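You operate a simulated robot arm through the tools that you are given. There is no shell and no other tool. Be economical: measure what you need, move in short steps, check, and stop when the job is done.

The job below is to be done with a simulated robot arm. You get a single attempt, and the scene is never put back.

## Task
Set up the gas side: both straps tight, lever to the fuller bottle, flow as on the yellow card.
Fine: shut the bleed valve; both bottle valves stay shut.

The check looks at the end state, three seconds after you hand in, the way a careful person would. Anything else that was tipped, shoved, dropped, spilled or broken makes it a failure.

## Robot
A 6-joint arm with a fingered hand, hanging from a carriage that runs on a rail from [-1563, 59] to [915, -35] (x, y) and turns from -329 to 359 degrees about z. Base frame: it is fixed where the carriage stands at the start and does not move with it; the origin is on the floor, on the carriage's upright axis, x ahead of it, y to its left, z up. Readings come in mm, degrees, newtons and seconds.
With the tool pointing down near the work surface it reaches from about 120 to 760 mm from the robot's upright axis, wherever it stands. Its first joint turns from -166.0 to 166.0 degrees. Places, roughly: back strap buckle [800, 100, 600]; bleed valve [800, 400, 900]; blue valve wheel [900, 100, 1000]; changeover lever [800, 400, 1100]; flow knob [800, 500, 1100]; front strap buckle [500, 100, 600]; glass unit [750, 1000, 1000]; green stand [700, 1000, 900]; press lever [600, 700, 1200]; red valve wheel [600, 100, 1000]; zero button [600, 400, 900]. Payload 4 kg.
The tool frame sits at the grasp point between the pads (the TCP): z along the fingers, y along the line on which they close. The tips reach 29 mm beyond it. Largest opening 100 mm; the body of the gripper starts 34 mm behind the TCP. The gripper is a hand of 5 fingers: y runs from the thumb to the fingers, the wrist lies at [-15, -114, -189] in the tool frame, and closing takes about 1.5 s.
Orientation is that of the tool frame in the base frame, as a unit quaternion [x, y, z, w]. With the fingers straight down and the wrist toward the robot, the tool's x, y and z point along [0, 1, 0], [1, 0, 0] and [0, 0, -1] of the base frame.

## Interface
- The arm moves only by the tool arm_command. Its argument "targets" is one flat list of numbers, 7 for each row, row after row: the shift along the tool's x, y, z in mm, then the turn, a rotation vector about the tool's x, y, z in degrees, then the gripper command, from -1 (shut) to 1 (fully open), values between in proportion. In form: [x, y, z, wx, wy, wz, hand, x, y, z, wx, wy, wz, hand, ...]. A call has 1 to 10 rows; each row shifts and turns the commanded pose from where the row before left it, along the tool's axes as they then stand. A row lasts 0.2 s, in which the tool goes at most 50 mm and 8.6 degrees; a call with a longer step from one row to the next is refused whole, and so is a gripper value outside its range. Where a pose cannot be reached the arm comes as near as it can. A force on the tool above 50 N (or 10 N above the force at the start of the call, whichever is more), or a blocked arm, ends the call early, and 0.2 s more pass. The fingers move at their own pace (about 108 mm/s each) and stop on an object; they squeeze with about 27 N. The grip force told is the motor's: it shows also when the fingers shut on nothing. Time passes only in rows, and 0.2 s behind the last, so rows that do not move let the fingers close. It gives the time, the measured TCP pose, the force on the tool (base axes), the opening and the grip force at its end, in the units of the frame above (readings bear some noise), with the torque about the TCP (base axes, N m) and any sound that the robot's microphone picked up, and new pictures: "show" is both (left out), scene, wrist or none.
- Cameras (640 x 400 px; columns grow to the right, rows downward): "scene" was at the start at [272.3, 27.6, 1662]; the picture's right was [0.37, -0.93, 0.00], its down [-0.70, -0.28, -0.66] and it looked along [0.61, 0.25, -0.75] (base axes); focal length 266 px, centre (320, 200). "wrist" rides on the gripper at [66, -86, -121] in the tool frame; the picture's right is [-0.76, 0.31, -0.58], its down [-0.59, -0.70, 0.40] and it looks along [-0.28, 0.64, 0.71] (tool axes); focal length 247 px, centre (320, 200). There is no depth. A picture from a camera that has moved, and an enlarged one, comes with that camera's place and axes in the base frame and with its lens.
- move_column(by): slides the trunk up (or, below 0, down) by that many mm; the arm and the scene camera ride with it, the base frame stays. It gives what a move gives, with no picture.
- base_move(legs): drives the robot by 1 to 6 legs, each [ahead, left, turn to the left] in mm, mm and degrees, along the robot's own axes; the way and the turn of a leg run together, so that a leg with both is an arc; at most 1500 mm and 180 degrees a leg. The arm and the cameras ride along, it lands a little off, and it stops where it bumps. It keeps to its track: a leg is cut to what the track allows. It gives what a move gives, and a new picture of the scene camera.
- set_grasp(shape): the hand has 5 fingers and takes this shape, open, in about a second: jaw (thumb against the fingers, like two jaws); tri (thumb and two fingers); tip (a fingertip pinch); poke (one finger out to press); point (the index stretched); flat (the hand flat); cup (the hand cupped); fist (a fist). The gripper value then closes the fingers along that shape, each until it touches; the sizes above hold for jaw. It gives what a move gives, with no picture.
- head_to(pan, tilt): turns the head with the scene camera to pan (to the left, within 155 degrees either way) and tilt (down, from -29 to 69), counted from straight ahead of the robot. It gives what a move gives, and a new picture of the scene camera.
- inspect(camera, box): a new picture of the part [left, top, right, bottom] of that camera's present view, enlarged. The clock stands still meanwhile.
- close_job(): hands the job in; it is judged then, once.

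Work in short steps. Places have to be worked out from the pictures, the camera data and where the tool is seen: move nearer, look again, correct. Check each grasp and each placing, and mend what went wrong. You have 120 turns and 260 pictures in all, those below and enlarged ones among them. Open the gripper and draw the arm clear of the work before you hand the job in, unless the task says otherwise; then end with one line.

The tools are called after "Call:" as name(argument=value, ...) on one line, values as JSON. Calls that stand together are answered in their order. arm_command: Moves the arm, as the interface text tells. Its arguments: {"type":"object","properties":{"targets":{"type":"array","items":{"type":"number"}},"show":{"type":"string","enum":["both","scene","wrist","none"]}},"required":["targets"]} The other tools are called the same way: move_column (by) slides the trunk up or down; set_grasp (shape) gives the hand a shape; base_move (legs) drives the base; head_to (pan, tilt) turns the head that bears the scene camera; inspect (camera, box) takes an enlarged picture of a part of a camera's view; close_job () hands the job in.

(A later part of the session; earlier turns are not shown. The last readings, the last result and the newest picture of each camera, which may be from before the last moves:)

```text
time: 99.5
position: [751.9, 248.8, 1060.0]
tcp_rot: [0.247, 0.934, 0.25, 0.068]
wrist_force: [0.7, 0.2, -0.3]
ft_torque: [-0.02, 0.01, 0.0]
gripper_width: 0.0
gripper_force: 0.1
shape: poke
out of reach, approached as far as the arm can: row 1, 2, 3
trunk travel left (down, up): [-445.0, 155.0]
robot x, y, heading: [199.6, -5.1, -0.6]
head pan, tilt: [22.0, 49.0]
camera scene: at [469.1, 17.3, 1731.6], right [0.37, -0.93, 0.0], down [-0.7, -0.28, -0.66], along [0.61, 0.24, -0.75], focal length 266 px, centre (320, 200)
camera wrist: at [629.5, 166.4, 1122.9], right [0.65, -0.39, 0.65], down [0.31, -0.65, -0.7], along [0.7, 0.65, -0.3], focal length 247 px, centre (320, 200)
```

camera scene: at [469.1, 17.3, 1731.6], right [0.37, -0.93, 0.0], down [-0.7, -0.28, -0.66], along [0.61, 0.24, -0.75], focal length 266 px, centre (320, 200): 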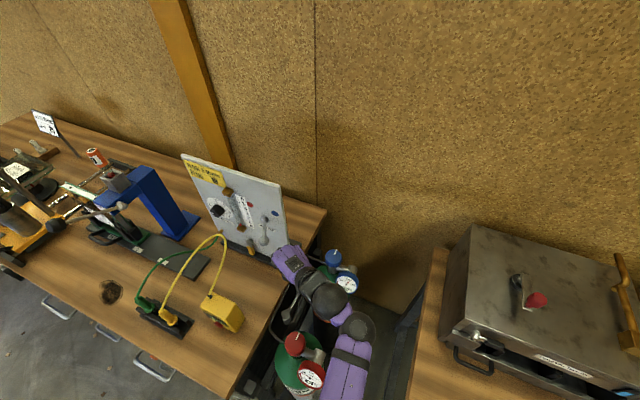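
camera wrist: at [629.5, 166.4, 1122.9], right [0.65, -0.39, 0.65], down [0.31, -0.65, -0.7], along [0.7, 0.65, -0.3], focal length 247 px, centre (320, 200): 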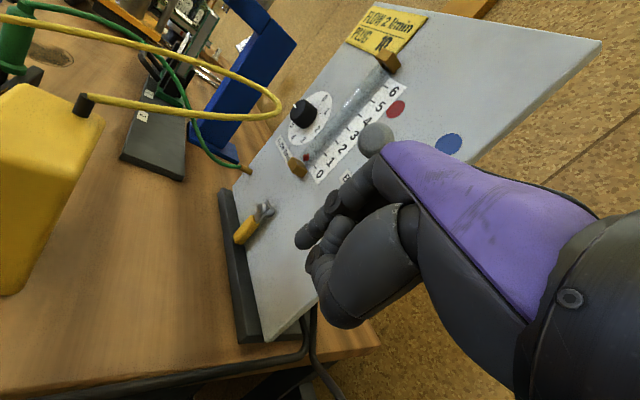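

The hand is now below the lever and clear. I advance 60 % of the way toward the handle's right side.

Call:
arm_command(targets=[2, 13, 39, 0, 0, 0, 1, 2, 13, 39, 0, 0, 0, 1, 2, 13, 39, 0, 0, 0, 1])

Call:
inspect(camera="wrist", box=[190, 140, 390, 300])

```text
time: 100.3
position: [795.6, 334.2, 976.2]
tcp_rot: [0.246, 0.934, 0.25, 0.067]
wrist_force: [-9.8, 2.3, 3.2]
ft_torque: [-0.18, -0.42, -0.1]
gripper_width: 0.1
gripper_force: 0.1
shape: poke
trunk travel left (down, up): [-445.0, 155.0]
robot x, y, heading: [196.5, -9.4, -0.4]
head pan, tilt: [22.0, 49.0]
camera scene: at [468.2, 17.8, 1731.3], right [0.37, -0.93, 0.0], down [-0.7, -0.28, -0.66], along [0.61, 0.24, -0.76], focal length 266 px, centre (320, 200)
camera wrist: at [672.9, 251.1, 1038.3], right [0.65, -0.39, 0.66], down [0.31, -0.65, -0.7], along [0.7, 0.65, -0.29], focal length 247 px, centre (320, 200)
```

scene: 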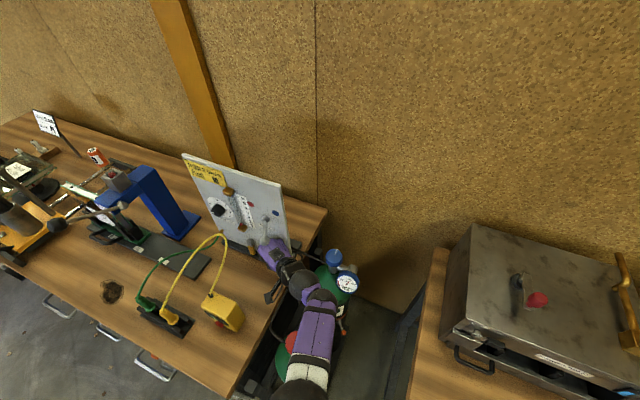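
wrist: 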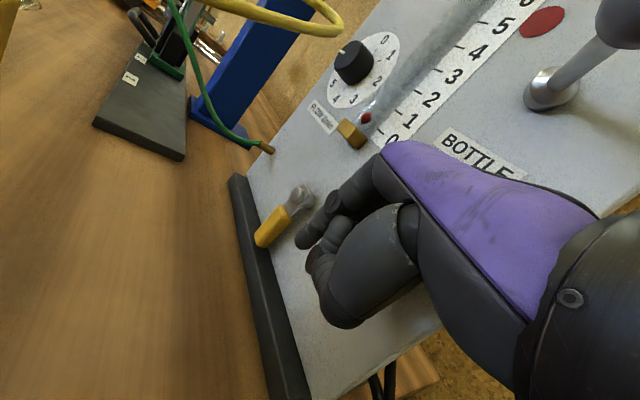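

```text
2.50 times, centred on (290, 220) of wrist
camera zoom: at [672.9, 251.1, 1038.3], right [0.65, -0.39, 0.66], down [0.31, -0.65, -0.7], along [0.7, 0.65, -0.29], focal length 617 px, centre (395, 150)
```

zoom: 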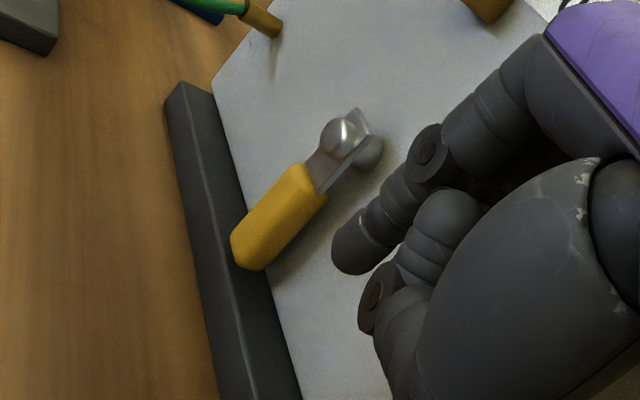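

A light contact (≈10 N in −x) shows the hand's knuckles touching the panel. I back off 25 mm in −x at once and check.

Call:
arm_command(targets=[21.7, -10.8, -6.3, 0, 0, 0, 1])

Call:
inspect(camera="scene", box=[170, 140, 320, 280])

```text
time: 100.7
position: [773.2, 332.4, 976.3]
tcp_rot: [0.249, 0.933, 0.25, 0.068]
wrist_force: [0.7, 0.5, 0.9]
ft_torque: [-0.03, 0.03, 0.0]
gripper_width: 0.2
gripper_force: 0.0
shape: poke
trunk travel left (down, up): [-445.0, 155.0]
robot x, y, heading: [199.3, -6.3, -0.6]
head pan, tilt: [22.0, 49.0]
camera scene: at [469.3, 17.3, 1731.6], right [0.36, -0.93, 0.0], down [-0.7, -0.28, -0.66], along [0.61, 0.24, -0.75], focal length 266 px, centre (320, 200)
camera wrist: at [649.4, 250.0, 1039.0], right [0.64, -0.4, 0.66], down [0.31, -0.65, -0.7], along [0.7, 0.65, -0.29], focal length 247 px, centre (320, 200)
```

scene: 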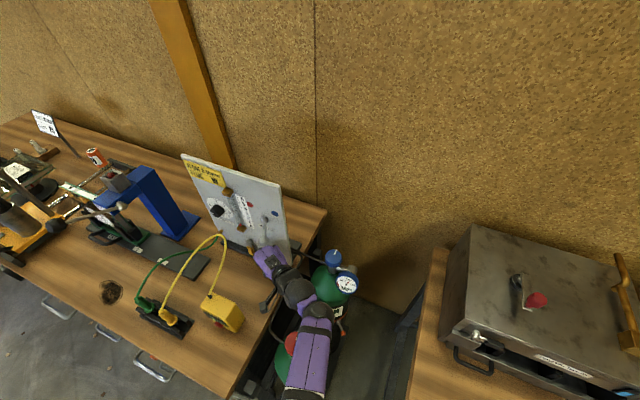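
wrist: 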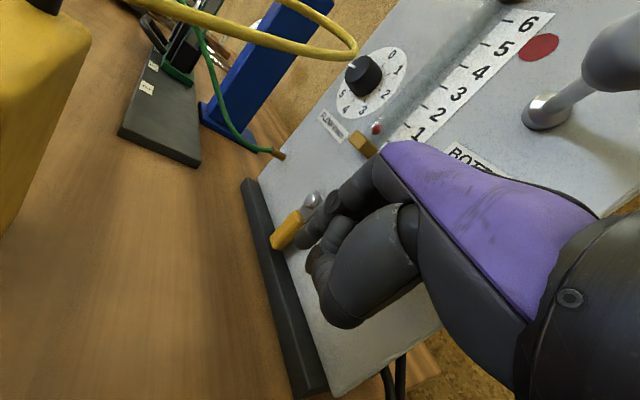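

```text
2.86 times, centred on (245, 210) of scene
camera zoom: at [469.3, 17.3, 1731.6], right [0.36, -0.93, 0.0], down [-0.7, -0.28, -0.66], along [0.61, 0.24, -0.75], focal length 760 px, centre (534, 171)
```

zoom: 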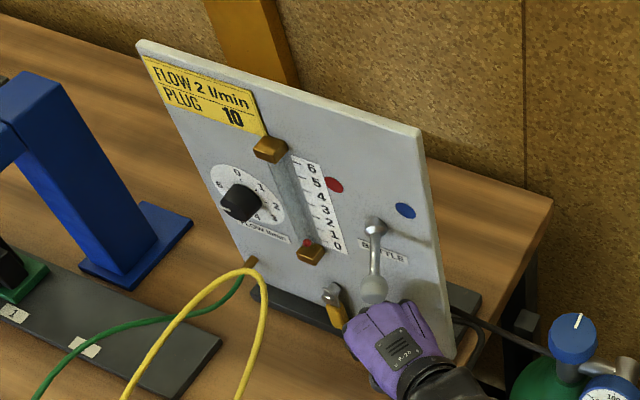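

Panel is unmoved and free again. A row of closed fingertips would reach the handle better than the single finger, so I switch to the jaw shape closed and look.

Call:
set_grasp(shape="jaw")

Call:
arm_command(targets=[0, 0, 0, 0, 0, 0, -1, 0, 0, 0, 0, 0, 0, -1, 0, 0, 0, 0, 0, 0, -1, 0, 0, 0, 0, 0, 0, -1, 0, 0, 0, 0, 0, 0, -1], show="wrist")

Call:
inspect(camera="wrist", box=[190, 140, 390, 300])

```text
time: 101.6
position: [771.9, 332.4, 975.8]
tcp_rot: [0.248, 0.934, 0.249, 0.066]
wrist_force: [-0.2, 0.8, -0.6]
ft_torque: [0.04, -0.01, 0.0]
gripper_width: 99.8
gripper_force: 0.0
shape: jaw
trunk travel left (down, up): [-445.0, 155.0]
robot x, y, heading: [195.6, -9.8, -0.6]
head pan, tilt: [22.0, 49.0]
```

```text
time: 102.8
position: [770.4, 332.6, 975.0]
tcp_rot: [0.247, 0.934, 0.25, 0.066]
wrist_force: [-0.1, -0.1, -0.2]
ft_torque: [0.03, 0.04, 0.0]
gripper_width: 0.0
gripper_force: 27.6
shape: jaw
trunk travel left (down, up): [-445.0, 155.0]
robot x, y, heading: [194.1, -6.9, -0.6]
head pan, tilt: [22.0, 49.0]
camera wrist: at [648.2, 249.9, 1038.2], right [0.65, -0.39, 0.65], down [0.31, -0.65, -0.7], along [0.7, 0.65, -0.3], focal length 247 px, centre (320, 200)
```

wrist: 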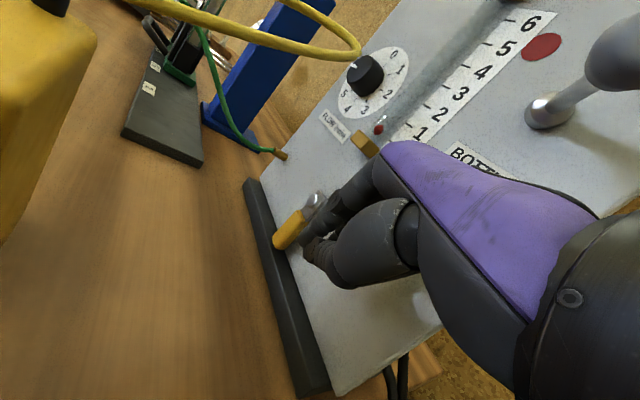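

```text
2.50 times, centred on (290, 220) of wrist
camera zoom: at [648.2, 249.9, 1038.2], right [0.65, -0.39, 0.65], down [0.31, -0.65, -0.7], along [0.7, 0.65, -0.3], focal length 617 px, centre (395, 150)
```

zoom: 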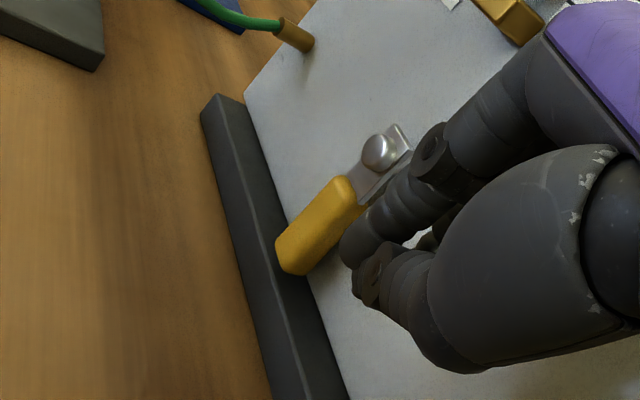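

The remaining fingers form a row toward the panel. I move closer and turn the hand 20° further so the row points straight at the panel and the camera stays away from the cable.

Call:
arm_command(targets=[4.5, 7.5, 18.8, 0, 0, 0, -1, 4.5, 7.5, 18.8, 0, 0, 0, -1, 0, 0, 0, 0, 3.33, -5.77, -1, 0, 0, 0, 0, 3.33, -5.77, -1, 0, 0, 0, 0, 3.33, -5.77, -1])

Call:
inspect(camera="wrist", box=[190, 140, 390, 300])

Call:
inspect(camera="scene", box=[200, 180, 320, 300])

```text
time: 104.0
position: [725.6, 345.0, 989.5]
tcp_rot: [0.081, 0.963, 0.258, 0.022]
wrist_force: [0.1, -0.2, 1.1]
ft_torque: [-0.03, 0.03, 0.03]
gripper_width: 0.1
gripper_force: 26.9
shape: jaw
out of reach, approached as far as the arm can: row 2, 3, 4, 5
trunk travel left (down, up): [-445.0, 155.0]
robot x, y, heading: [192.2, -9.8, -0.7]
head pan, tilt: [22.0, 49.0]
camera scene: at [469.1, 17.5, 1731.6], right [0.37, -0.93, 0.0], down [-0.7, -0.28, -0.66], along [0.61, 0.24, -0.75], focal length 266 px, centre (320, 200)
camera wrist: at [639.0, 224.6, 1053.3], right [0.74, -0.15, 0.65], down [0.51, -0.5, -0.7], along [0.43, 0.85, -0.3], focal length 247 px, centre (320, 200)
```

scene: 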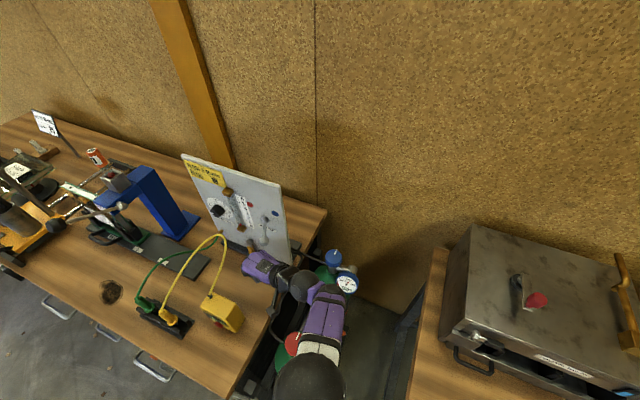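
wrist: 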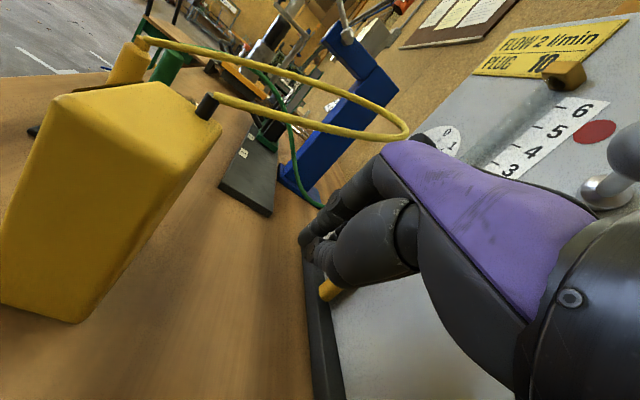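

```text
2.50 times, centred on (290, 220) of wrist
camera zoom: at [639.0, 224.6, 1053.3], right [0.74, -0.15, 0.65], down [0.51, -0.5, -0.7], along [0.43, 0.85, -0.3], focal length 617 px, centre (395, 150)
```

zoom: 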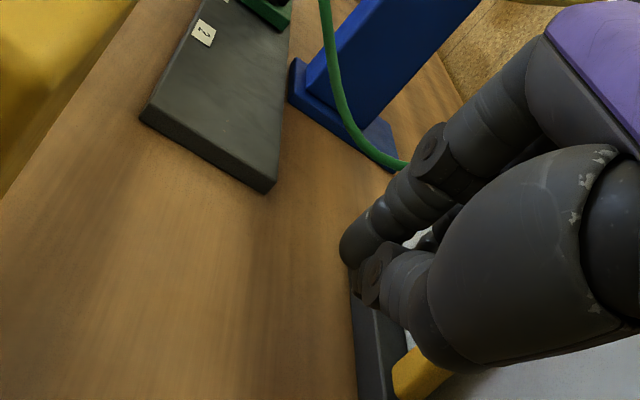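

```text
3.33 times, centred on (260, 240) of scene
camera zoom: at [469.1, 17.5, 1731.6], right [0.37, -0.93, 0.0], down [-0.7, -0.28, -0.66], along [0.61, 0.24, -0.75], focal length 887 px, centre (520, 67)
```

zoom: 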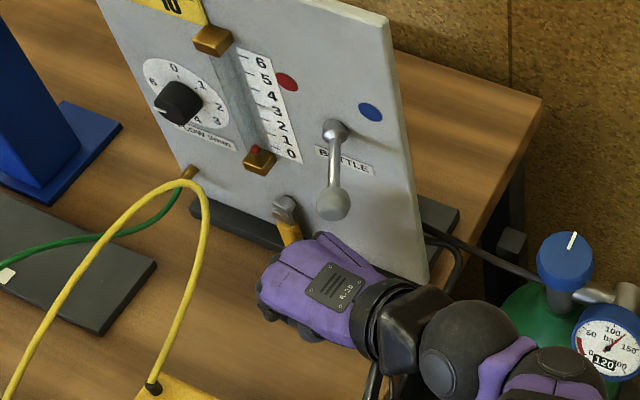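

The arm is at its lower reach here. I lower the trunk 60 mm to regain reach, then extend toward the panel.

Call:
move_column(by=-50)

Call:
arm_command(targets=[-25, 0, -10, 0, 0, 0, -1, -20, 0, -10, 0, 0, 0, -1])

Call:
inspect(camera="scene", box=[200, 160, 320, 280])

```text
time: 104.9
position: [725.0, 345.0, 941.0]
tcp_rot: [0.081, 0.963, 0.257, 0.022]
wrist_force: [-0.4, 0.0, 0.1]
ft_torque: [-0.02, -0.01, -0.01]
gripper_width: 0.0
gripper_force: 27.1
shape: jaw
trunk travel left (down, up): [-395.0, 205.0]
robot x, y, heading: [198.4, -9.0, -0.7]
head pan, tilt: [22.0, 49.0]
```

```text
time: 105.5
position: [743.0, 327.7, 960.6]
tcp_rot: [0.082, 0.963, 0.257, 0.022]
wrist_force: [0.4, -0.2, -0.1]
ft_torque: [-0.04, 0.01, 0.0]
gripper_width: 0.0
gripper_force: 27.3
shape: jaw
out of reach, approached as far as the arm can: row 1, 2
trunk travel left (down, up): [-395.0, 205.0]
robot x, y, heading: [197.8, -7.3, -0.7]
head pan, tilt: [22.0, 49.0]
camera scene: at [469.0, 17.4, 1681.5], right [0.37, -0.93, 0.0], down [-0.7, -0.28, -0.66], along [0.61, 0.24, -0.75], focal length 266 px, centre (320, 200)
camera wrist: at [656.7, 207.6, 1024.4], right [0.74, -0.15, 0.65], down [0.51, -0.5, -0.7], along [0.43, 0.85, -0.3], focal length 247 px, centre (320, 200)
```

scene: 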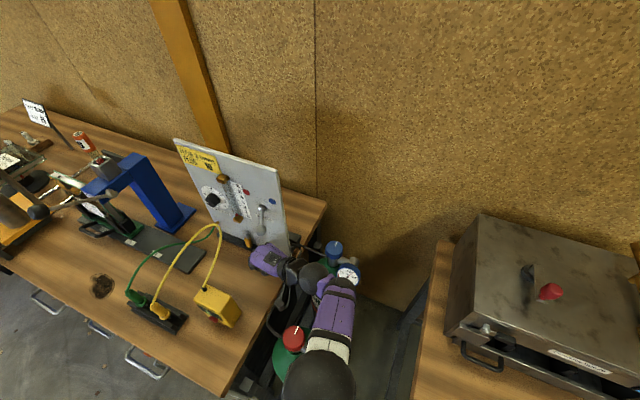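
wrist: 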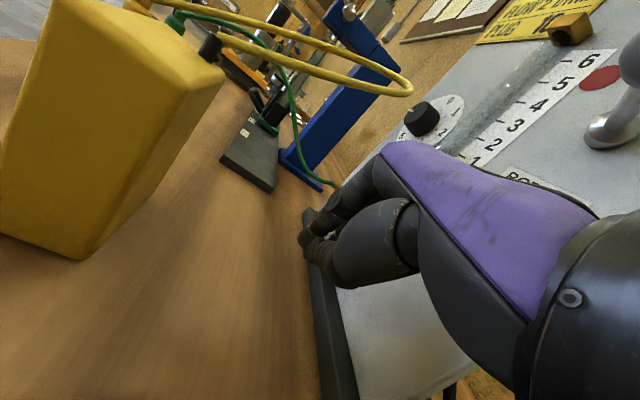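

```text
3.33 times, centred on (260, 220) of scene
camera zoom: at [469.0, 17.4, 1681.5], right [0.37, -0.93, 0.0], down [-0.7, -0.28, -0.66], along [0.61, 0.24, -0.75], focal length 887 px, centre (520, 133)
```

zoom: 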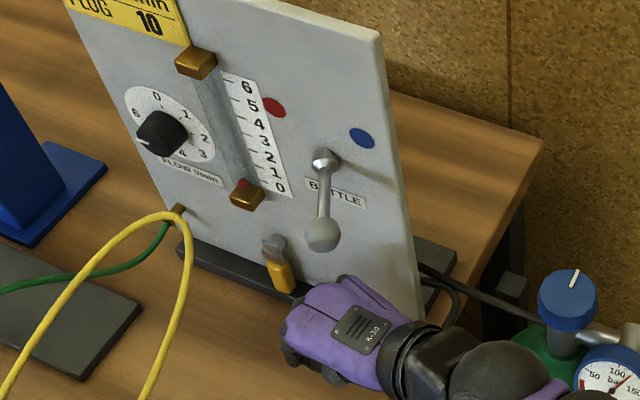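

Everything is clear; the reach limit is in x. I drive the base 40 mm forward, then shift left 55 mm.

Call:
base_move(legs=[[40, 0, 0]])

Call:
arm_command(targets=[4.3, 23.4, 13.5, 0, 0, 0, -1, 4.3, 23.4, 13.5, 0, 0, 0, -1], show="wrist")

Call:
inspect(camera="scene", box=[180, 170, 320, 300])

```text
time: 106.4
position: [783.8, 326.7, 961.4]
tcp_rot: [0.082, 0.963, 0.257, 0.022]
wrist_force: [-0.3, 0.4, 0.2]
ft_torque: [-0.03, 0.0, 0.01]
gripper_width: 0.1
gripper_force: 27.0
shape: jaw
trunk travel left (down, up): [-395.0, 205.0]
robot x, y, heading: [236.1, -9.5, -0.5]
head pan, tilt: [22.0, 49.0]
camera scene: at [509.4, 16.0, 1681.5], right [0.37, -0.93, 0.0], down [-0.7, -0.28, -0.66], along [0.61, 0.24, -0.75], focal length 266 px, centre (320, 200)
```

scene: 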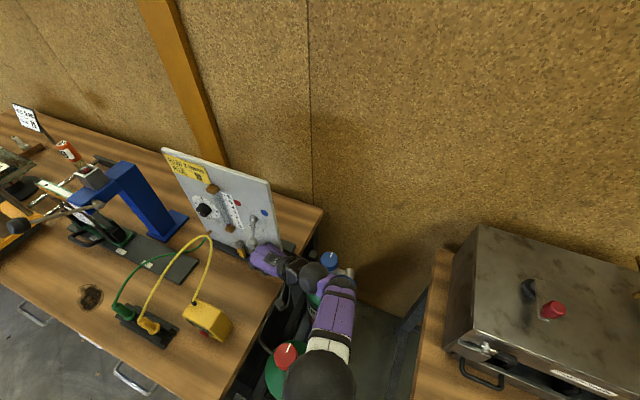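

```text
time: 107.0
position: [775.0, 378.9, 965.5]
tcp_rot: [0.082, 0.963, 0.257, 0.021]
wrist_force: [-0.4, 0.0, -0.5]
ft_torque: [0.02, -0.01, 0.02]
gripper_width: 0.0
gripper_force: 26.9
shape: jaw
out of reach, approached as far as the arm can: row 2
trunk travel left (down, up): [-395.0, 205.0]
robot x, y, heading: [236.0, -6.0, -0.7]
head pan, tilt: [22.0, 49.0]
camera wrist: at [689.4, 258.3, 1028.1], right [0.74, -0.15, 0.65], down [0.51, -0.5, -0.7], along [0.43, 0.85, -0.3], focal length 247 px, centre (320, 200)
```

wrist: 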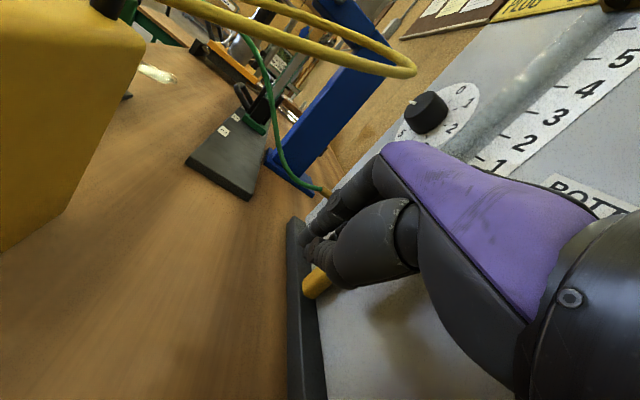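

```text
3.08 times, centred on (250, 235) of scene
camera zoom: at [509.4, 15.9, 1681.5], right [0.37, -0.93, 0.0], down [-0.7, -0.28, -0.66], along [0.61, 0.24, -0.75], focal length 819 px, centre (535, 92)
```

zoom: 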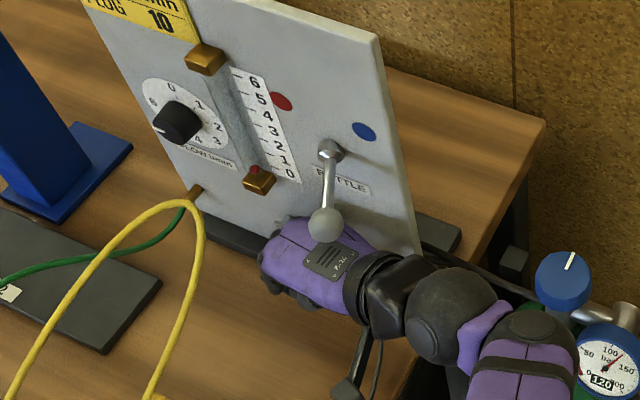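

Fingertips are right of the handle at neck height. I lower the trunk 35 mm and nudge the base 15 mm forward, then push left in small steps.

Call:
move_column(by=-35)

Call:
base_move(legs=[[12, 0, 0]])

Call:
arm_command(targets=[1.7, 8.6, 4.9, 0, 0, 0, -1, 1.7, 8.6, 4.9, 0, 0, 0, -1, 1.7, 8.6, 4.9, 0, 0, 0, -1], show="wrist")

Call:
inspect(camera="wrist", box=[240, 140, 400, 320])

```text
time: 107.8
position: [776.2, 378.4, 930.3]
tcp_rot: [0.082, 0.963, 0.257, 0.022]
wrist_force: [-0.1, -0.2, -0.8]
ft_torque: [0.0, -0.03, 0.0]
gripper_width: 0.0
gripper_force: 27.0
shape: jaw
trunk travel left (down, up): [-360.0, 240.0]
robot x, y, heading: [237.4, -7.3, -0.7]
head pan, tilt: [22.0, 49.0]
```

```text
time: 108.5
position: [786.6, 379.3, 929.7]
tcp_rot: [0.082, 0.963, 0.257, 0.022]
wrist_force: [-1.2, 0.0, -0.7]
ft_torque: [-0.02, -0.07, -0.01]
gripper_width: 0.0
gripper_force: 27.2
shape: jaw
trunk travel left (down, up): [-360.0, 240.0]
robot x, y, heading: [250.5, -8.5, -0.6]
head pan, tilt: [22.0, 49.0]
camera scene: at [520.9, 15.7, 1646.5], right [0.37, -0.93, 0.0], down [-0.7, -0.28, -0.66], along [0.61, 0.24, -0.75], focal length 266 px, centre (320, 200)
```

scene: 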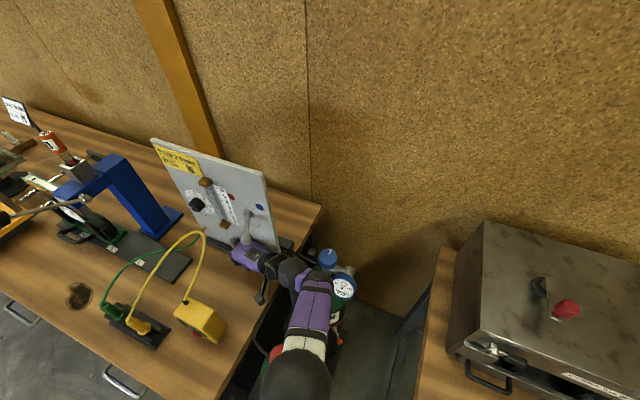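

```text
time: 109.3
position: [782.0, 406.5, 931.7]
tcp_rot: [0.081, 0.963, 0.257, 0.022]
wrist_force: [-0.1, 0.1, 0.0]
ft_torque: [0.01, 0.01, 0.0]
gripper_width: 0.0
gripper_force: 27.0
shape: jaw
out of reach, approached as far as the arm can: row 2
trunk travel left (down, up): [-360.0, 240.0]
robot x, y, heading: [249.7, -9.8, -0.6]
head pan, tilt: [22.0, 49.0]
camera wrist: at [695.7, 285.4, 995.8], right [0.74, -0.15, 0.65], down [0.51, -0.5, -0.7], along [0.43, 0.85, -0.3], focal length 247 px, centre (320, 200)
```

wrist: 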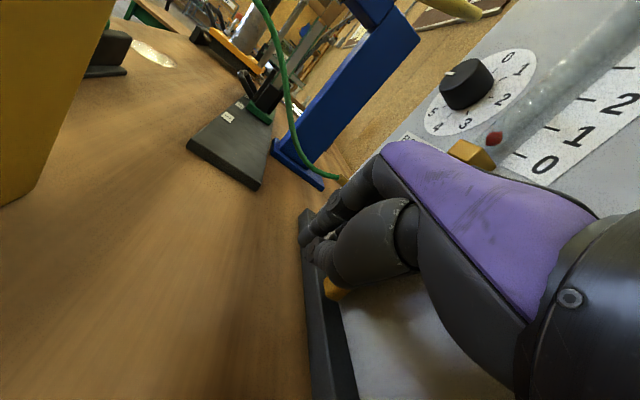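

```text
2.22 times, centred on (320, 230) of wrist
camera zoom: at [695.7, 285.4, 995.8], right [0.74, -0.15, 0.65], down [0.51, -0.5, -0.7], along [0.43, 0.85, -0.3], focal length 549 px, centre (320, 133)
```

zoom: 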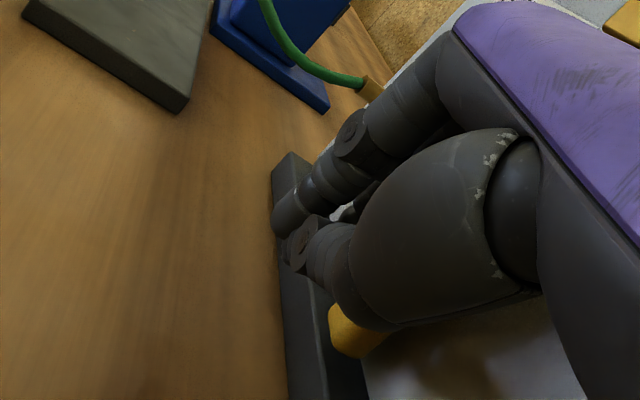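

No contact yet; the handle's lower end is still visible at y≈425. I push on 30 mm in +y in small steps.

Call:
arm_command(targets=[0.2, 8.7, 4.9, 0, 0, 0, -1, 0.2, 8.7, 4.9, 0, 0, 0, -1, 0.2, 8.7, 4.9, 0, 0, 0, -1], show="wrist")

Call:
inspect(camera="wrist", box=[240, 140, 400, 320])

Call:
inspect(camera="scene", box=[140, 130, 300, 310])

```text
time: 110.1
position: [780.9, 422.9, 935.4]
tcp_rot: [0.086, 0.963, 0.253, 0.023]
wrist_force: [3.3, -27.2, -3.0]
ft_torque: [0.56, 0.22, -1.18]
gripper_width: 0.0
gripper_force: 27.0
shape: jaw
out of reach, approached as far as the arm can: row 1, 2, 3
trunk travel left (down, up): [-360.0, 240.0]
robot x, y, heading: [252.5, -8.6, -0.4]
head pan, tilt: [22.0, 49.0]
camera wrist: at [692.7, 303.4, 998.8], right [0.74, -0.15, 0.65], down [0.51, -0.51, -0.69], along [0.44, 0.84, -0.3], focal length 247 px, centre (320, 200)
```

wrist: 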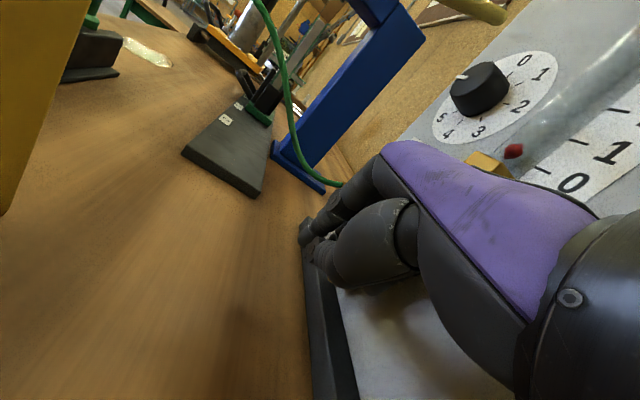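

```text
2.22 times, centred on (320, 230) of wrist
camera zoom: at [692.7, 303.4, 998.8], right [0.74, -0.15, 0.65], down [0.51, -0.51, -0.69], along [0.44, 0.84, -0.3], focal length 549 px, centre (320, 133)
```

zoom: 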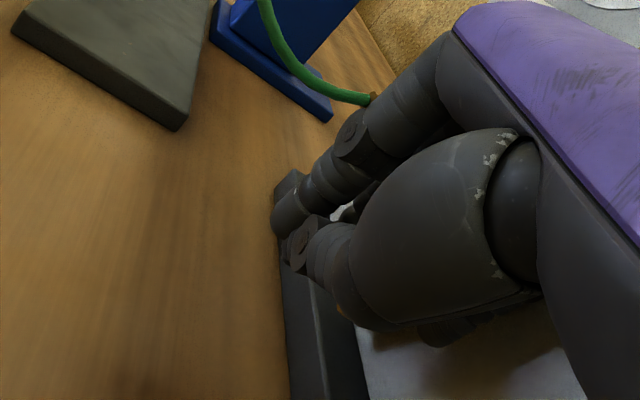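

```text
2.22 times, centred on (220, 220) of scene
camera zoom: at [521.3, 12.7, 1646.5], right [0.36, -0.93, 0.0], down [-0.7, -0.28, -0.66], along [0.61, 0.24, -0.76], focal length 591 px, centre (542, 156)
```

zoom: 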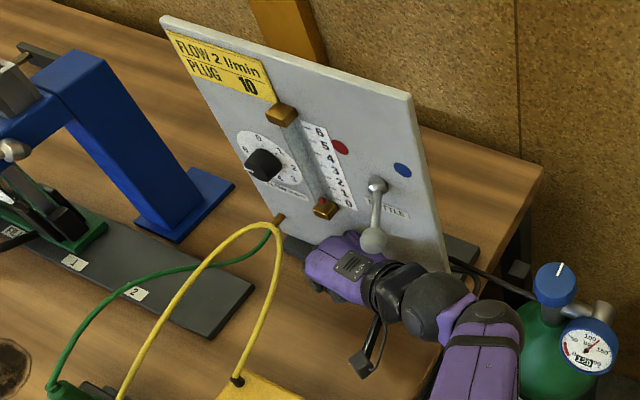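

Contact of 27 N, but the torque places it at pivot height (z≈955), so I'm pushing on the stem. I back off, lower 25 mm, move 8 mm nearer the panel, and push again.

Call:
arm_command(targets=[-4, -21, -12, 0, 0, 0, -1], show="none")

Call:
move_column(by=-25)

Call:
base_move(legs=[[8, 0, 0]])

Call:
arm_command(targets=[0.2, 6, 3.4, 0, 0, 0, -1, 0.2, 6, 3.4, 0, 0, 0, -1, 0.2, 6, 3.4, 0, 0, 0, -1], show="wrist")

```text
time: 110.5
position: [776.8, 408.6, 940.7]
tcp_rot: [0.081, 0.962, 0.259, 0.023]
wrist_force: [0.2, -0.8, -0.2]
ft_torque: [0.0, 0.01, 0.04]
gripper_width: 0.0
gripper_force: 26.8
shape: jaw
trunk travel left (down, up): [-360.0, 240.0]
robot x, y, heading: [247.6, -9.2, -0.6]
head pan, tilt: [22.0, 49.0]
```

```text
time: 111.2
position: [777.1, 406.2, 914.1]
tcp_rot: [0.082, 0.963, 0.257, 0.022]
wrist_force: [-0.1, -0.7, -0.8]
ft_torque: [-0.02, -0.02, 0.04]
gripper_width: 0.0
gripper_force: 27.3
shape: jaw
trunk travel left (down, up): [-335.0, 265.0]
robot x, y, heading: [249.3, -6.7, -0.4]
head pan, tilt: [22.0, 49.0]
```

```text
time: 112.0
position: [786.0, 407.7, 913.8]
tcp_rot: [0.081, 0.963, 0.256, 0.021]
wrist_force: [0.0, -0.1, 0.4]
ft_torque: [-0.02, -0.01, -0.02]
gripper_width: 0.0
gripper_force: 27.1
shape: jaw
trunk travel left (down, up): [-335.0, 265.0]
robot x, y, heading: [255.0, -10.9, -0.7]
head pan, tilt: [22.0, 49.0]
camera scene: at [528.8, 15.3, 1621.6], right [0.37, -0.93, 0.0], down [-0.7, -0.28, -0.66], along [0.61, 0.24, -0.75], focal length 266 px, centre (320, 200)
```

scene: 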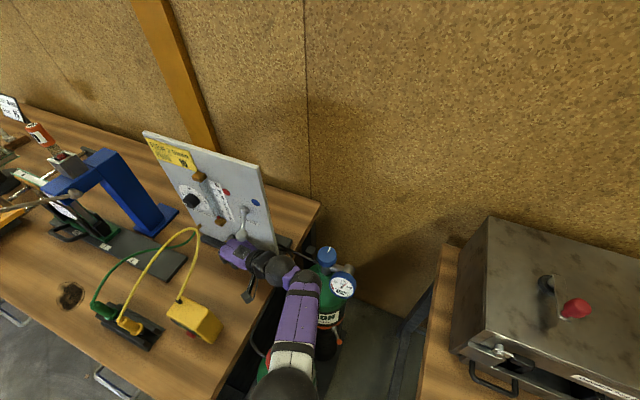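

```text
time: 112.8
position: [783.1, 422.0, 912.6]
tcp_rot: [0.083, 0.963, 0.256, 0.021]
wrist_force: [-17.8, -18.8, 6.4]
ft_torque: [0.78, -0.83, -0.89]
gripper_width: 0.1
gripper_force: 27.3
shape: jaw
trunk travel left (down, up): [-335.0, 265.0]
robot x, y, heading: [252.3, -7.5, -0.6]
head pan, tilt: [22.0, 49.0]
camera wrist: at [697.7, 301.4, 975.5], right [0.74, -0.15, 0.65], down [0.51, -0.51, -0.7], along [0.43, 0.85, -0.3], focal length 247 px, centre (320, 200)
```

wrist: 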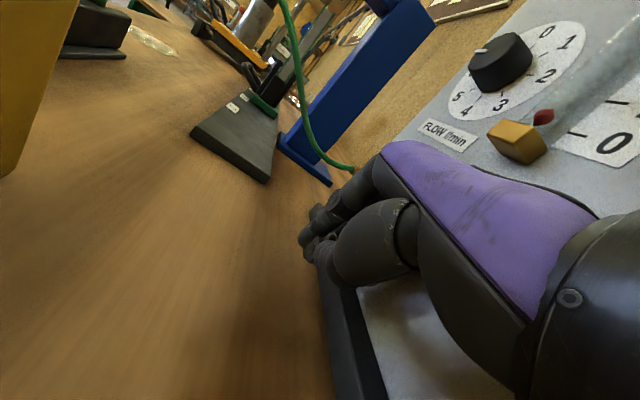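

Again mostly stem/knuckle contact. I back off and rotate 20° so the fingertips point more toward the panel than the knuckles.

Call:
arm_command(targets=[4, -26, -15, 0, 0, 0, -1, 8, -8, -15, 0, -6.7, 0, -1, 0, 0, 0, 0, -6.7, 0, -1, 0, 0, 0, 0, -6.7, 0, -1])

Call:
inspect(camera="wrist", box=[240, 140, 400, 320])

Call:
inspect(camera="scene", box=[150, 130, 290, 310])

```text
time: 114.0
position: [793.5, 381.2, 949.5]
tcp_rot: [0.127, 0.937, 0.246, 0.212]
wrist_force: [-0.9, -0.7, 0.1]
ft_torque: [-0.01, -0.03, -0.03]
gripper_width: 0.0
gripper_force: 27.0
shape: jaw
trunk travel left (down, up): [-335.0, 265.0]
robot x, y, heading: [254.5, -11.6, -0.9]
head pan, tilt: [22.0, 49.0]
stopped in row 4: the arm was blocked; the commanded pose is now the measured one
camera scene: at [533.1, 12.8, 1623.7], right [0.36, -0.93, 0.0], down [-0.7, -0.27, -0.66], along [0.61, 0.24, -0.75], focal length 266 px, centre (320, 200)
camera wrist: at [670.6, 282.2, 979.7], right [0.44, -0.23, 0.87], down [0.61, -0.63, -0.48], along [0.66, 0.74, -0.14], focal length 247 px, centre (320, 200)
```

scene: 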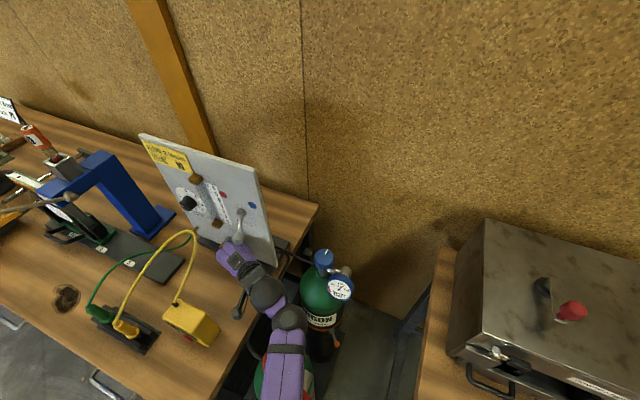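
wrist: 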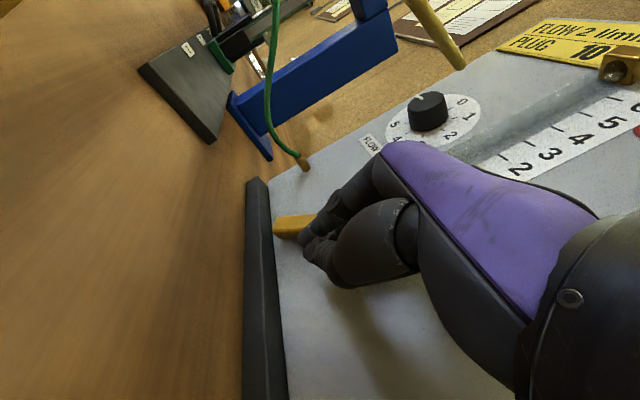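

```text
2.22 times, centred on (320, 230) of wrist
camera zoom: at [670.6, 282.2, 979.7], right [0.44, -0.23, 0.87], down [0.61, -0.63, -0.48], along [0.66, 0.74, -0.14], focal length 549 px, centre (320, 133)
```

zoom: 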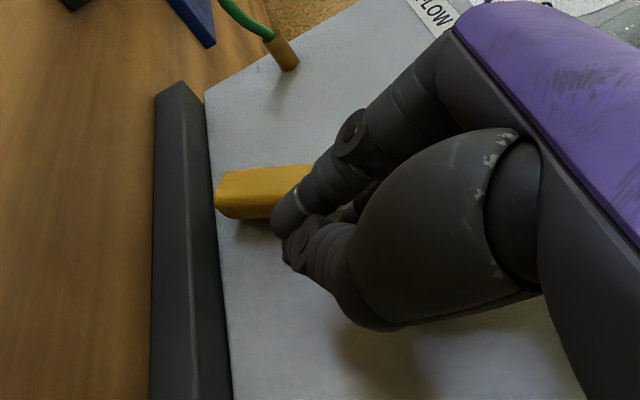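

```text
2.22 times, centred on (220, 220) of scene
camera zoom: at [533.1, 12.8, 1623.7], right [0.36, -0.93, 0.0], down [-0.7, -0.27, -0.66], along [0.61, 0.24, -0.75], focal length 591 px, centre (542, 156)
```

zoom: 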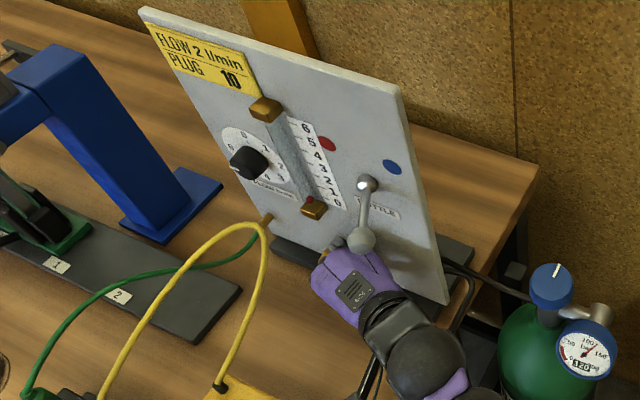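

The arm reports blocked with no tool force — possibly the forearm near the red valve. I raise the trunk 45 mm to relieve it and inspect that area.

Call:
move_column(by=45)

Call:
head_to(pan=10, tilt=66)

```text
time: 114.8
position: [780.9, 383.7, 979.5]
tcp_rot: [0.127, 0.941, 0.243, 0.2]
wrist_force: [-0.5, -0.2, 0.1]
ft_torque: [-0.01, -0.02, 0.01]
gripper_width: 0.2
gripper_force: 27.3
shape: jaw
trunk travel left (down, up): [-380.0, 220.0]
robot x, y, heading: [257.1, -5.7, -0.7]
head pan, tilt: [22.0, 49.0]
```

```text
time: 115.6
position: [781.6, 383.7, 981.8]
tcp_rot: [0.128, 0.94, 0.243, 0.202]
wrist_force: [0.6, 0.2, 0.2]
ft_torque: [-0.02, -0.01, -0.03]
gripper_width: 0.0
gripper_force: 26.8
shape: jaw
trunk travel left (down, up): [-380.0, 220.0]
robot x, y, heading: [258.7, -10.8, -0.3]
head pan, tilt: [10.0, 66.0]
camera scene: at [516.2, -4.1, 1646.1], right [0.16, -0.99, 0.0], down [-0.9, -0.15, -0.41], along [0.4, 0.07, -0.91], focal length 266 px, centre (320, 200)
```

scene: 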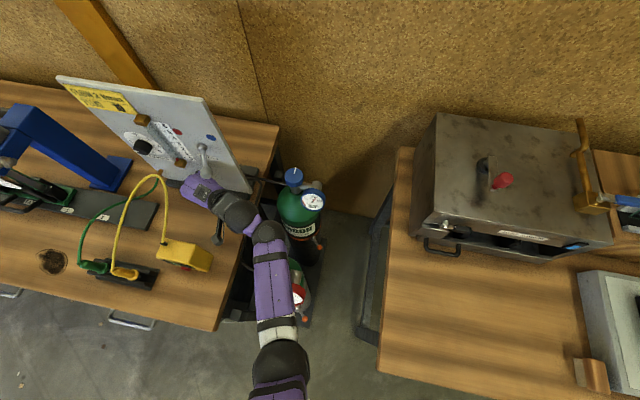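

I zoom on the forearm above the red bottle to see whether it touched or turned the wheel.

Call:
inspect(camera="scene", box=[210, 150, 340, 350])

Call:
arm_command(targets=[0, 0, 0, 0, 0, 0, -1], show="wrist")

```text
2.00 times, centred on (275, 250) of scene
camera zoom: at [516.2, -4.1, 1646.1], right [0.16, -0.99, 0.0], down [-0.9, -0.15, -0.41], along [0.4, 0.07, -0.91], focal length 532 px, centre (410, 100)
```

zoom: 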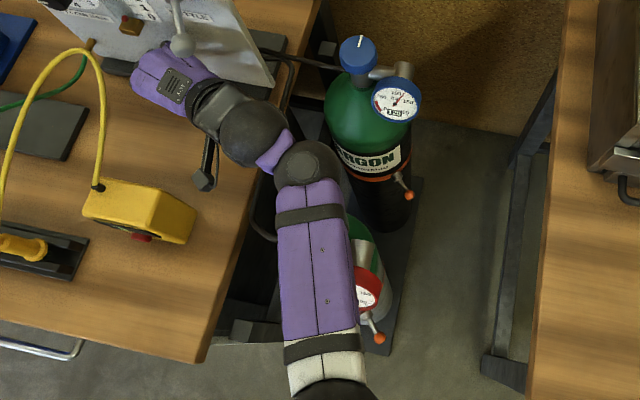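

```text
time: 116.0
position: [781.8, 384.6, 980.3]
tcp_rot: [0.127, 0.94, 0.243, 0.201]
wrist_force: [-0.5, 0.3, 0.4]
ft_torque: [-0.01, 0.03, -0.01]
gripper_width: 0.0
gripper_force: 27.3
shape: jaw
trunk travel left (down, up): [-380.0, 220.0]
robot x, y, heading: [253.9, -12.6, -0.6]
head pan, tilt: [10.0, 66.0]
camera wrist: at [658.9, 284.8, 1014.7], right [0.46, -0.23, 0.86], down [0.6, -0.63, -0.49], along [0.66, 0.74, -0.16], focal length 247 px, centre (320, 200)
```

wrist: 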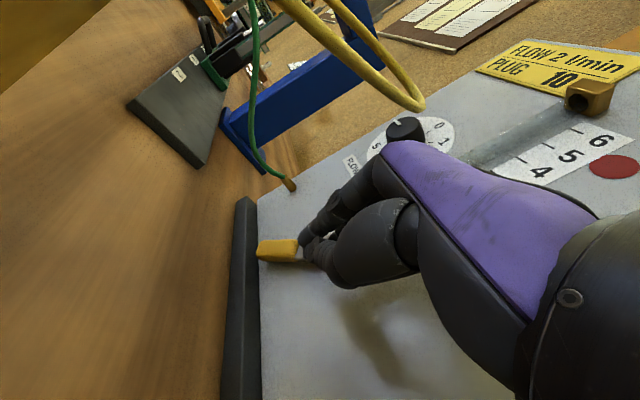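

The forearm lies right above the red wheel, so a nearer base with a steeper forearm is needed. I alternate pulling the hand back and driving the base forward.

Call:
arm_command(targets=[26.5, -4.2, -13.2, 0, 0, 0, -1, 26.5, -4.2, -13.2, 0, 0, 0, -1], show="none")

Call:
base_move(legs=[[60, 0, 0]])

Call:
arm_command(targets=[26.5, -4.2, -13.2, 0, 0, 0, -1, 26.5, -4.2, -13.2, 0, 0, 0, -1], show="none")

Call:
base_move(legs=[[60, 0, 0]])

```text
time: 116.6
position: [720.9, 382.5, 980.8]
tcp_rot: [0.127, 0.94, 0.244, 0.201]
wrist_force: [0.3, -0.1, 0.1]
ft_torque: [0.01, 0.04, 0.02]
gripper_width: 0.0
gripper_force: 26.9
shape: jaw
trunk travel left (down, up): [-380.0, 220.0]
robot x, y, heading: [258.2, -8.9, -0.7]
head pan, tilt: [10.0, 66.0]
```

```text
time: 117.6
position: [780.4, 378.8, 980.7]
tcp_rot: [0.128, 0.94, 0.244, 0.201]
wrist_force: [-0.2, 0.3, 0.2]
ft_torque: [-0.01, -0.01, 0.01]
gripper_width: 0.0
gripper_force: 27.3
shape: jaw
trunk travel left (down, up): [-380.0, 220.0]
robot x, y, heading: [317.0, -9.3, -1.1]
head pan, tilt: [10.0, 66.0]
camera scene: at [575.2, -6.7, 1646.0], right [0.16, -0.99, 0.0], down [-0.9, -0.15, -0.41], along [0.4, 0.07, -0.91], focal length 266 px, centre (320, 200)
```

scene: 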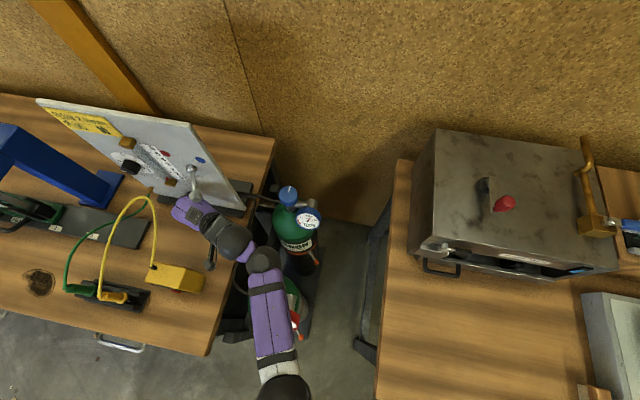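

```text
time: 118.2
position: [721.0, 377.6, 980.1]
tcp_rot: [0.128, 0.94, 0.243, 0.201]
wrist_force: [0.8, -0.1, 0.1]
ft_torque: [-0.01, 0.01, -0.01]
gripper_width: 0.0
gripper_force: 27.3
shape: jaw
trunk travel left (down, up): [-380.0, 220.0]
robot x, y, heading: [319.1, -11.9, -0.8]
head pan, tilt: [10.0, 66.0]
```

```text
time: 119.2
position: [780.1, 375.1, 980.8]
tcp_rot: [0.129, 0.94, 0.243, 0.201]
wrist_force: [0.0, 0.2, -0.2]
ft_torque: [0.0, 0.0, 0.0]
gripper_width: 0.0
gripper_force: 26.7
shape: jaw
trunk travel left (down, up): [-380.0, 220.0]
robot x, y, heading: [375.0, -16.3, -0.8]
head pan, tilt: [10.0, 66.0]
camera scene: at [633.2, -9.3, 1646.0], right [0.16, -0.99, 0.0], down [-0.9, -0.15, -0.41], along [0.4, 0.06, -0.91], focal length 266 px, centre (320, 200)
```

scene: 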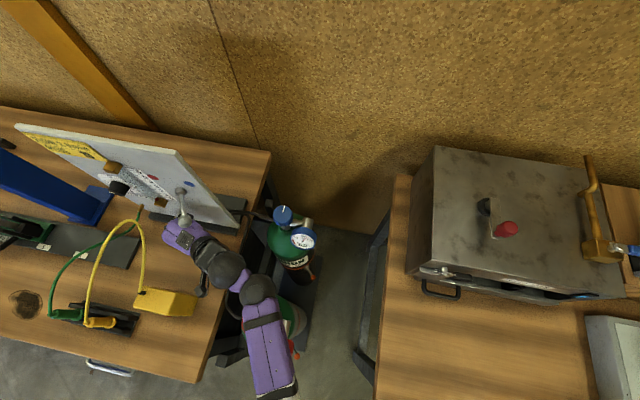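

Reach is easier now. I lower toward the handle with the arm and look.

Call:
arm_command(targets=[-0.9, -4.5, 22.5, 0, 0, 0, -1, -0.9, -4.5, 22.5, 0, 0, 0, -1])

Call:
inspect(camera="wrist", box=[220, 140, 380, 320])

```text
time: 119.8
position: [798.7, 385.5, 941.0]
tcp_rot: [0.128, 0.94, 0.243, 0.202]
wrist_force: [-3.6, -0.5, 0.2]
ft_torque: [-0.01, -0.04, -0.06]
gripper_width: 0.0
gripper_force: 27.2
shape: jaw
trunk travel left (down, up): [-380.0, 220.0]
robot x, y, heading: [374.7, -15.5, -1.2]
head pan, tilt: [10.0, 66.0]
camera scene: at [633.0, -9.2, 1646.2], right [0.16, -0.99, 0.0], down [-0.9, -0.15, -0.41], along [0.4, 0.06, -0.91], focal length 266 px, centre (320, 200)
camera wrist: at [675.7, 287.7, 974.2], right [0.46, -0.23, 0.86], down [0.6, -0.63, -0.49], along [0.66, 0.74, -0.15], focal length 247 px, centre (320, 200)
```

scene: 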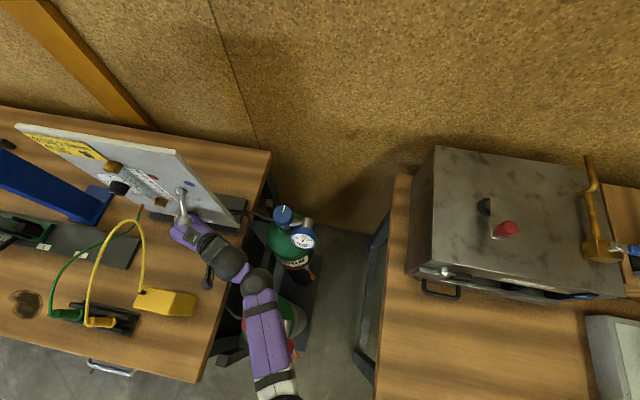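
wrist: 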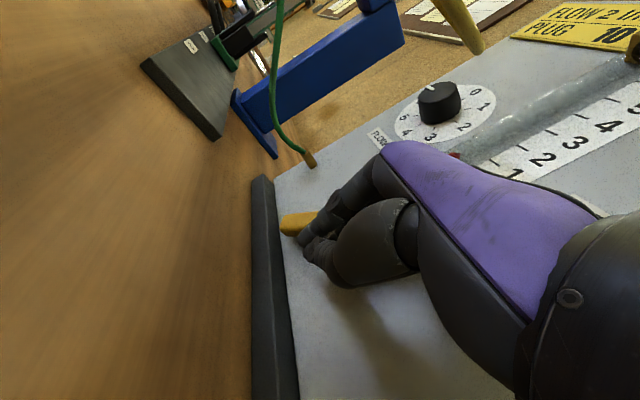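

```text
2.22 times, centred on (300, 230) of wrist
camera zoom: at [675.7, 287.7, 974.2], right [0.46, -0.23, 0.86], down [0.6, -0.63, -0.49], along [0.66, 0.74, -0.15], focal length 549 px, centre (364, 133)
```

zoom: 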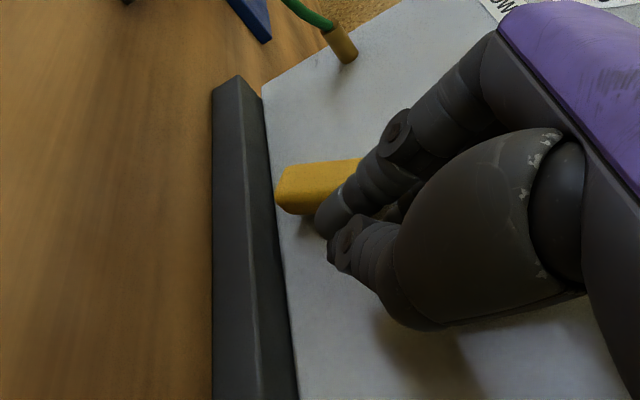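

The fingertips sit right beside the handle with only a light panel touch. I ease 3 mm off the panel, lower 8 mm and push left.

Call:
arm_command(targets=[5.2, -4.4, 5.1, 0, 0, 0, -1, 3.4, 8.5, 4.1, 0, 0, 0, -1, 3.4, 8.5, 4.1, 0, 0, 0, -1, 3.4, 8.5, 4.1, 0, 0, 0, -1], show="wrist")

Call:
inspect(camera="wrist", box=[220, 140, 380, 320])

```text
time: 120.8
position: [806.6, 407.1, 939.5]
tcp_rot: [0.126, 0.939, 0.242, 0.207]
wrist_force: [-38.5, -27.3, -2.2]
ft_torque: [0.4, -0.42, -0.51]
gripper_width: 0.1
gripper_force: 26.6
shape: jaw
trunk travel left (down, up): [-380.0, 220.0]
robot x, y, heading: [375.6, -13.2, -0.9]
head pan, tilt: [10.0, 66.0]
camera wrist: at [683.0, 308.7, 970.5], right [0.45, -0.23, 0.86], down [0.6, -0.64, -0.48], along [0.66, 0.74, -0.15], focal length 247 px, centre (320, 200)
```

wrist: 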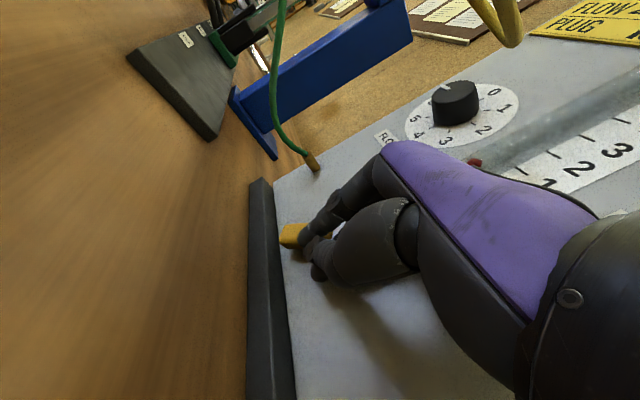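

```text
2.22 times, centred on (300, 230) of wrist
camera zoom: at [683.0, 308.7, 970.5], right [0.45, -0.23, 0.86], down [0.6, -0.64, -0.48], along [0.66, 0.74, -0.15], focal length 549 px, centre (364, 133)
```

zoom: 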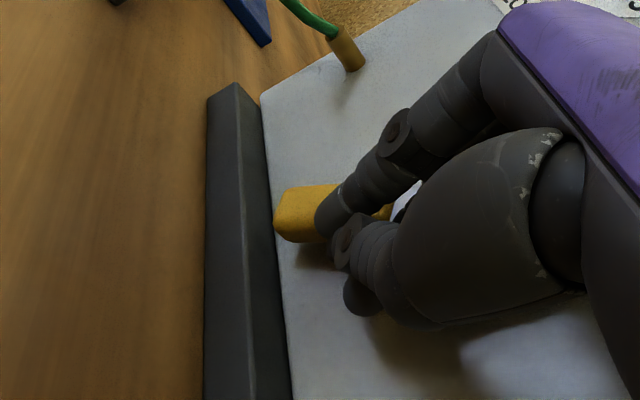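

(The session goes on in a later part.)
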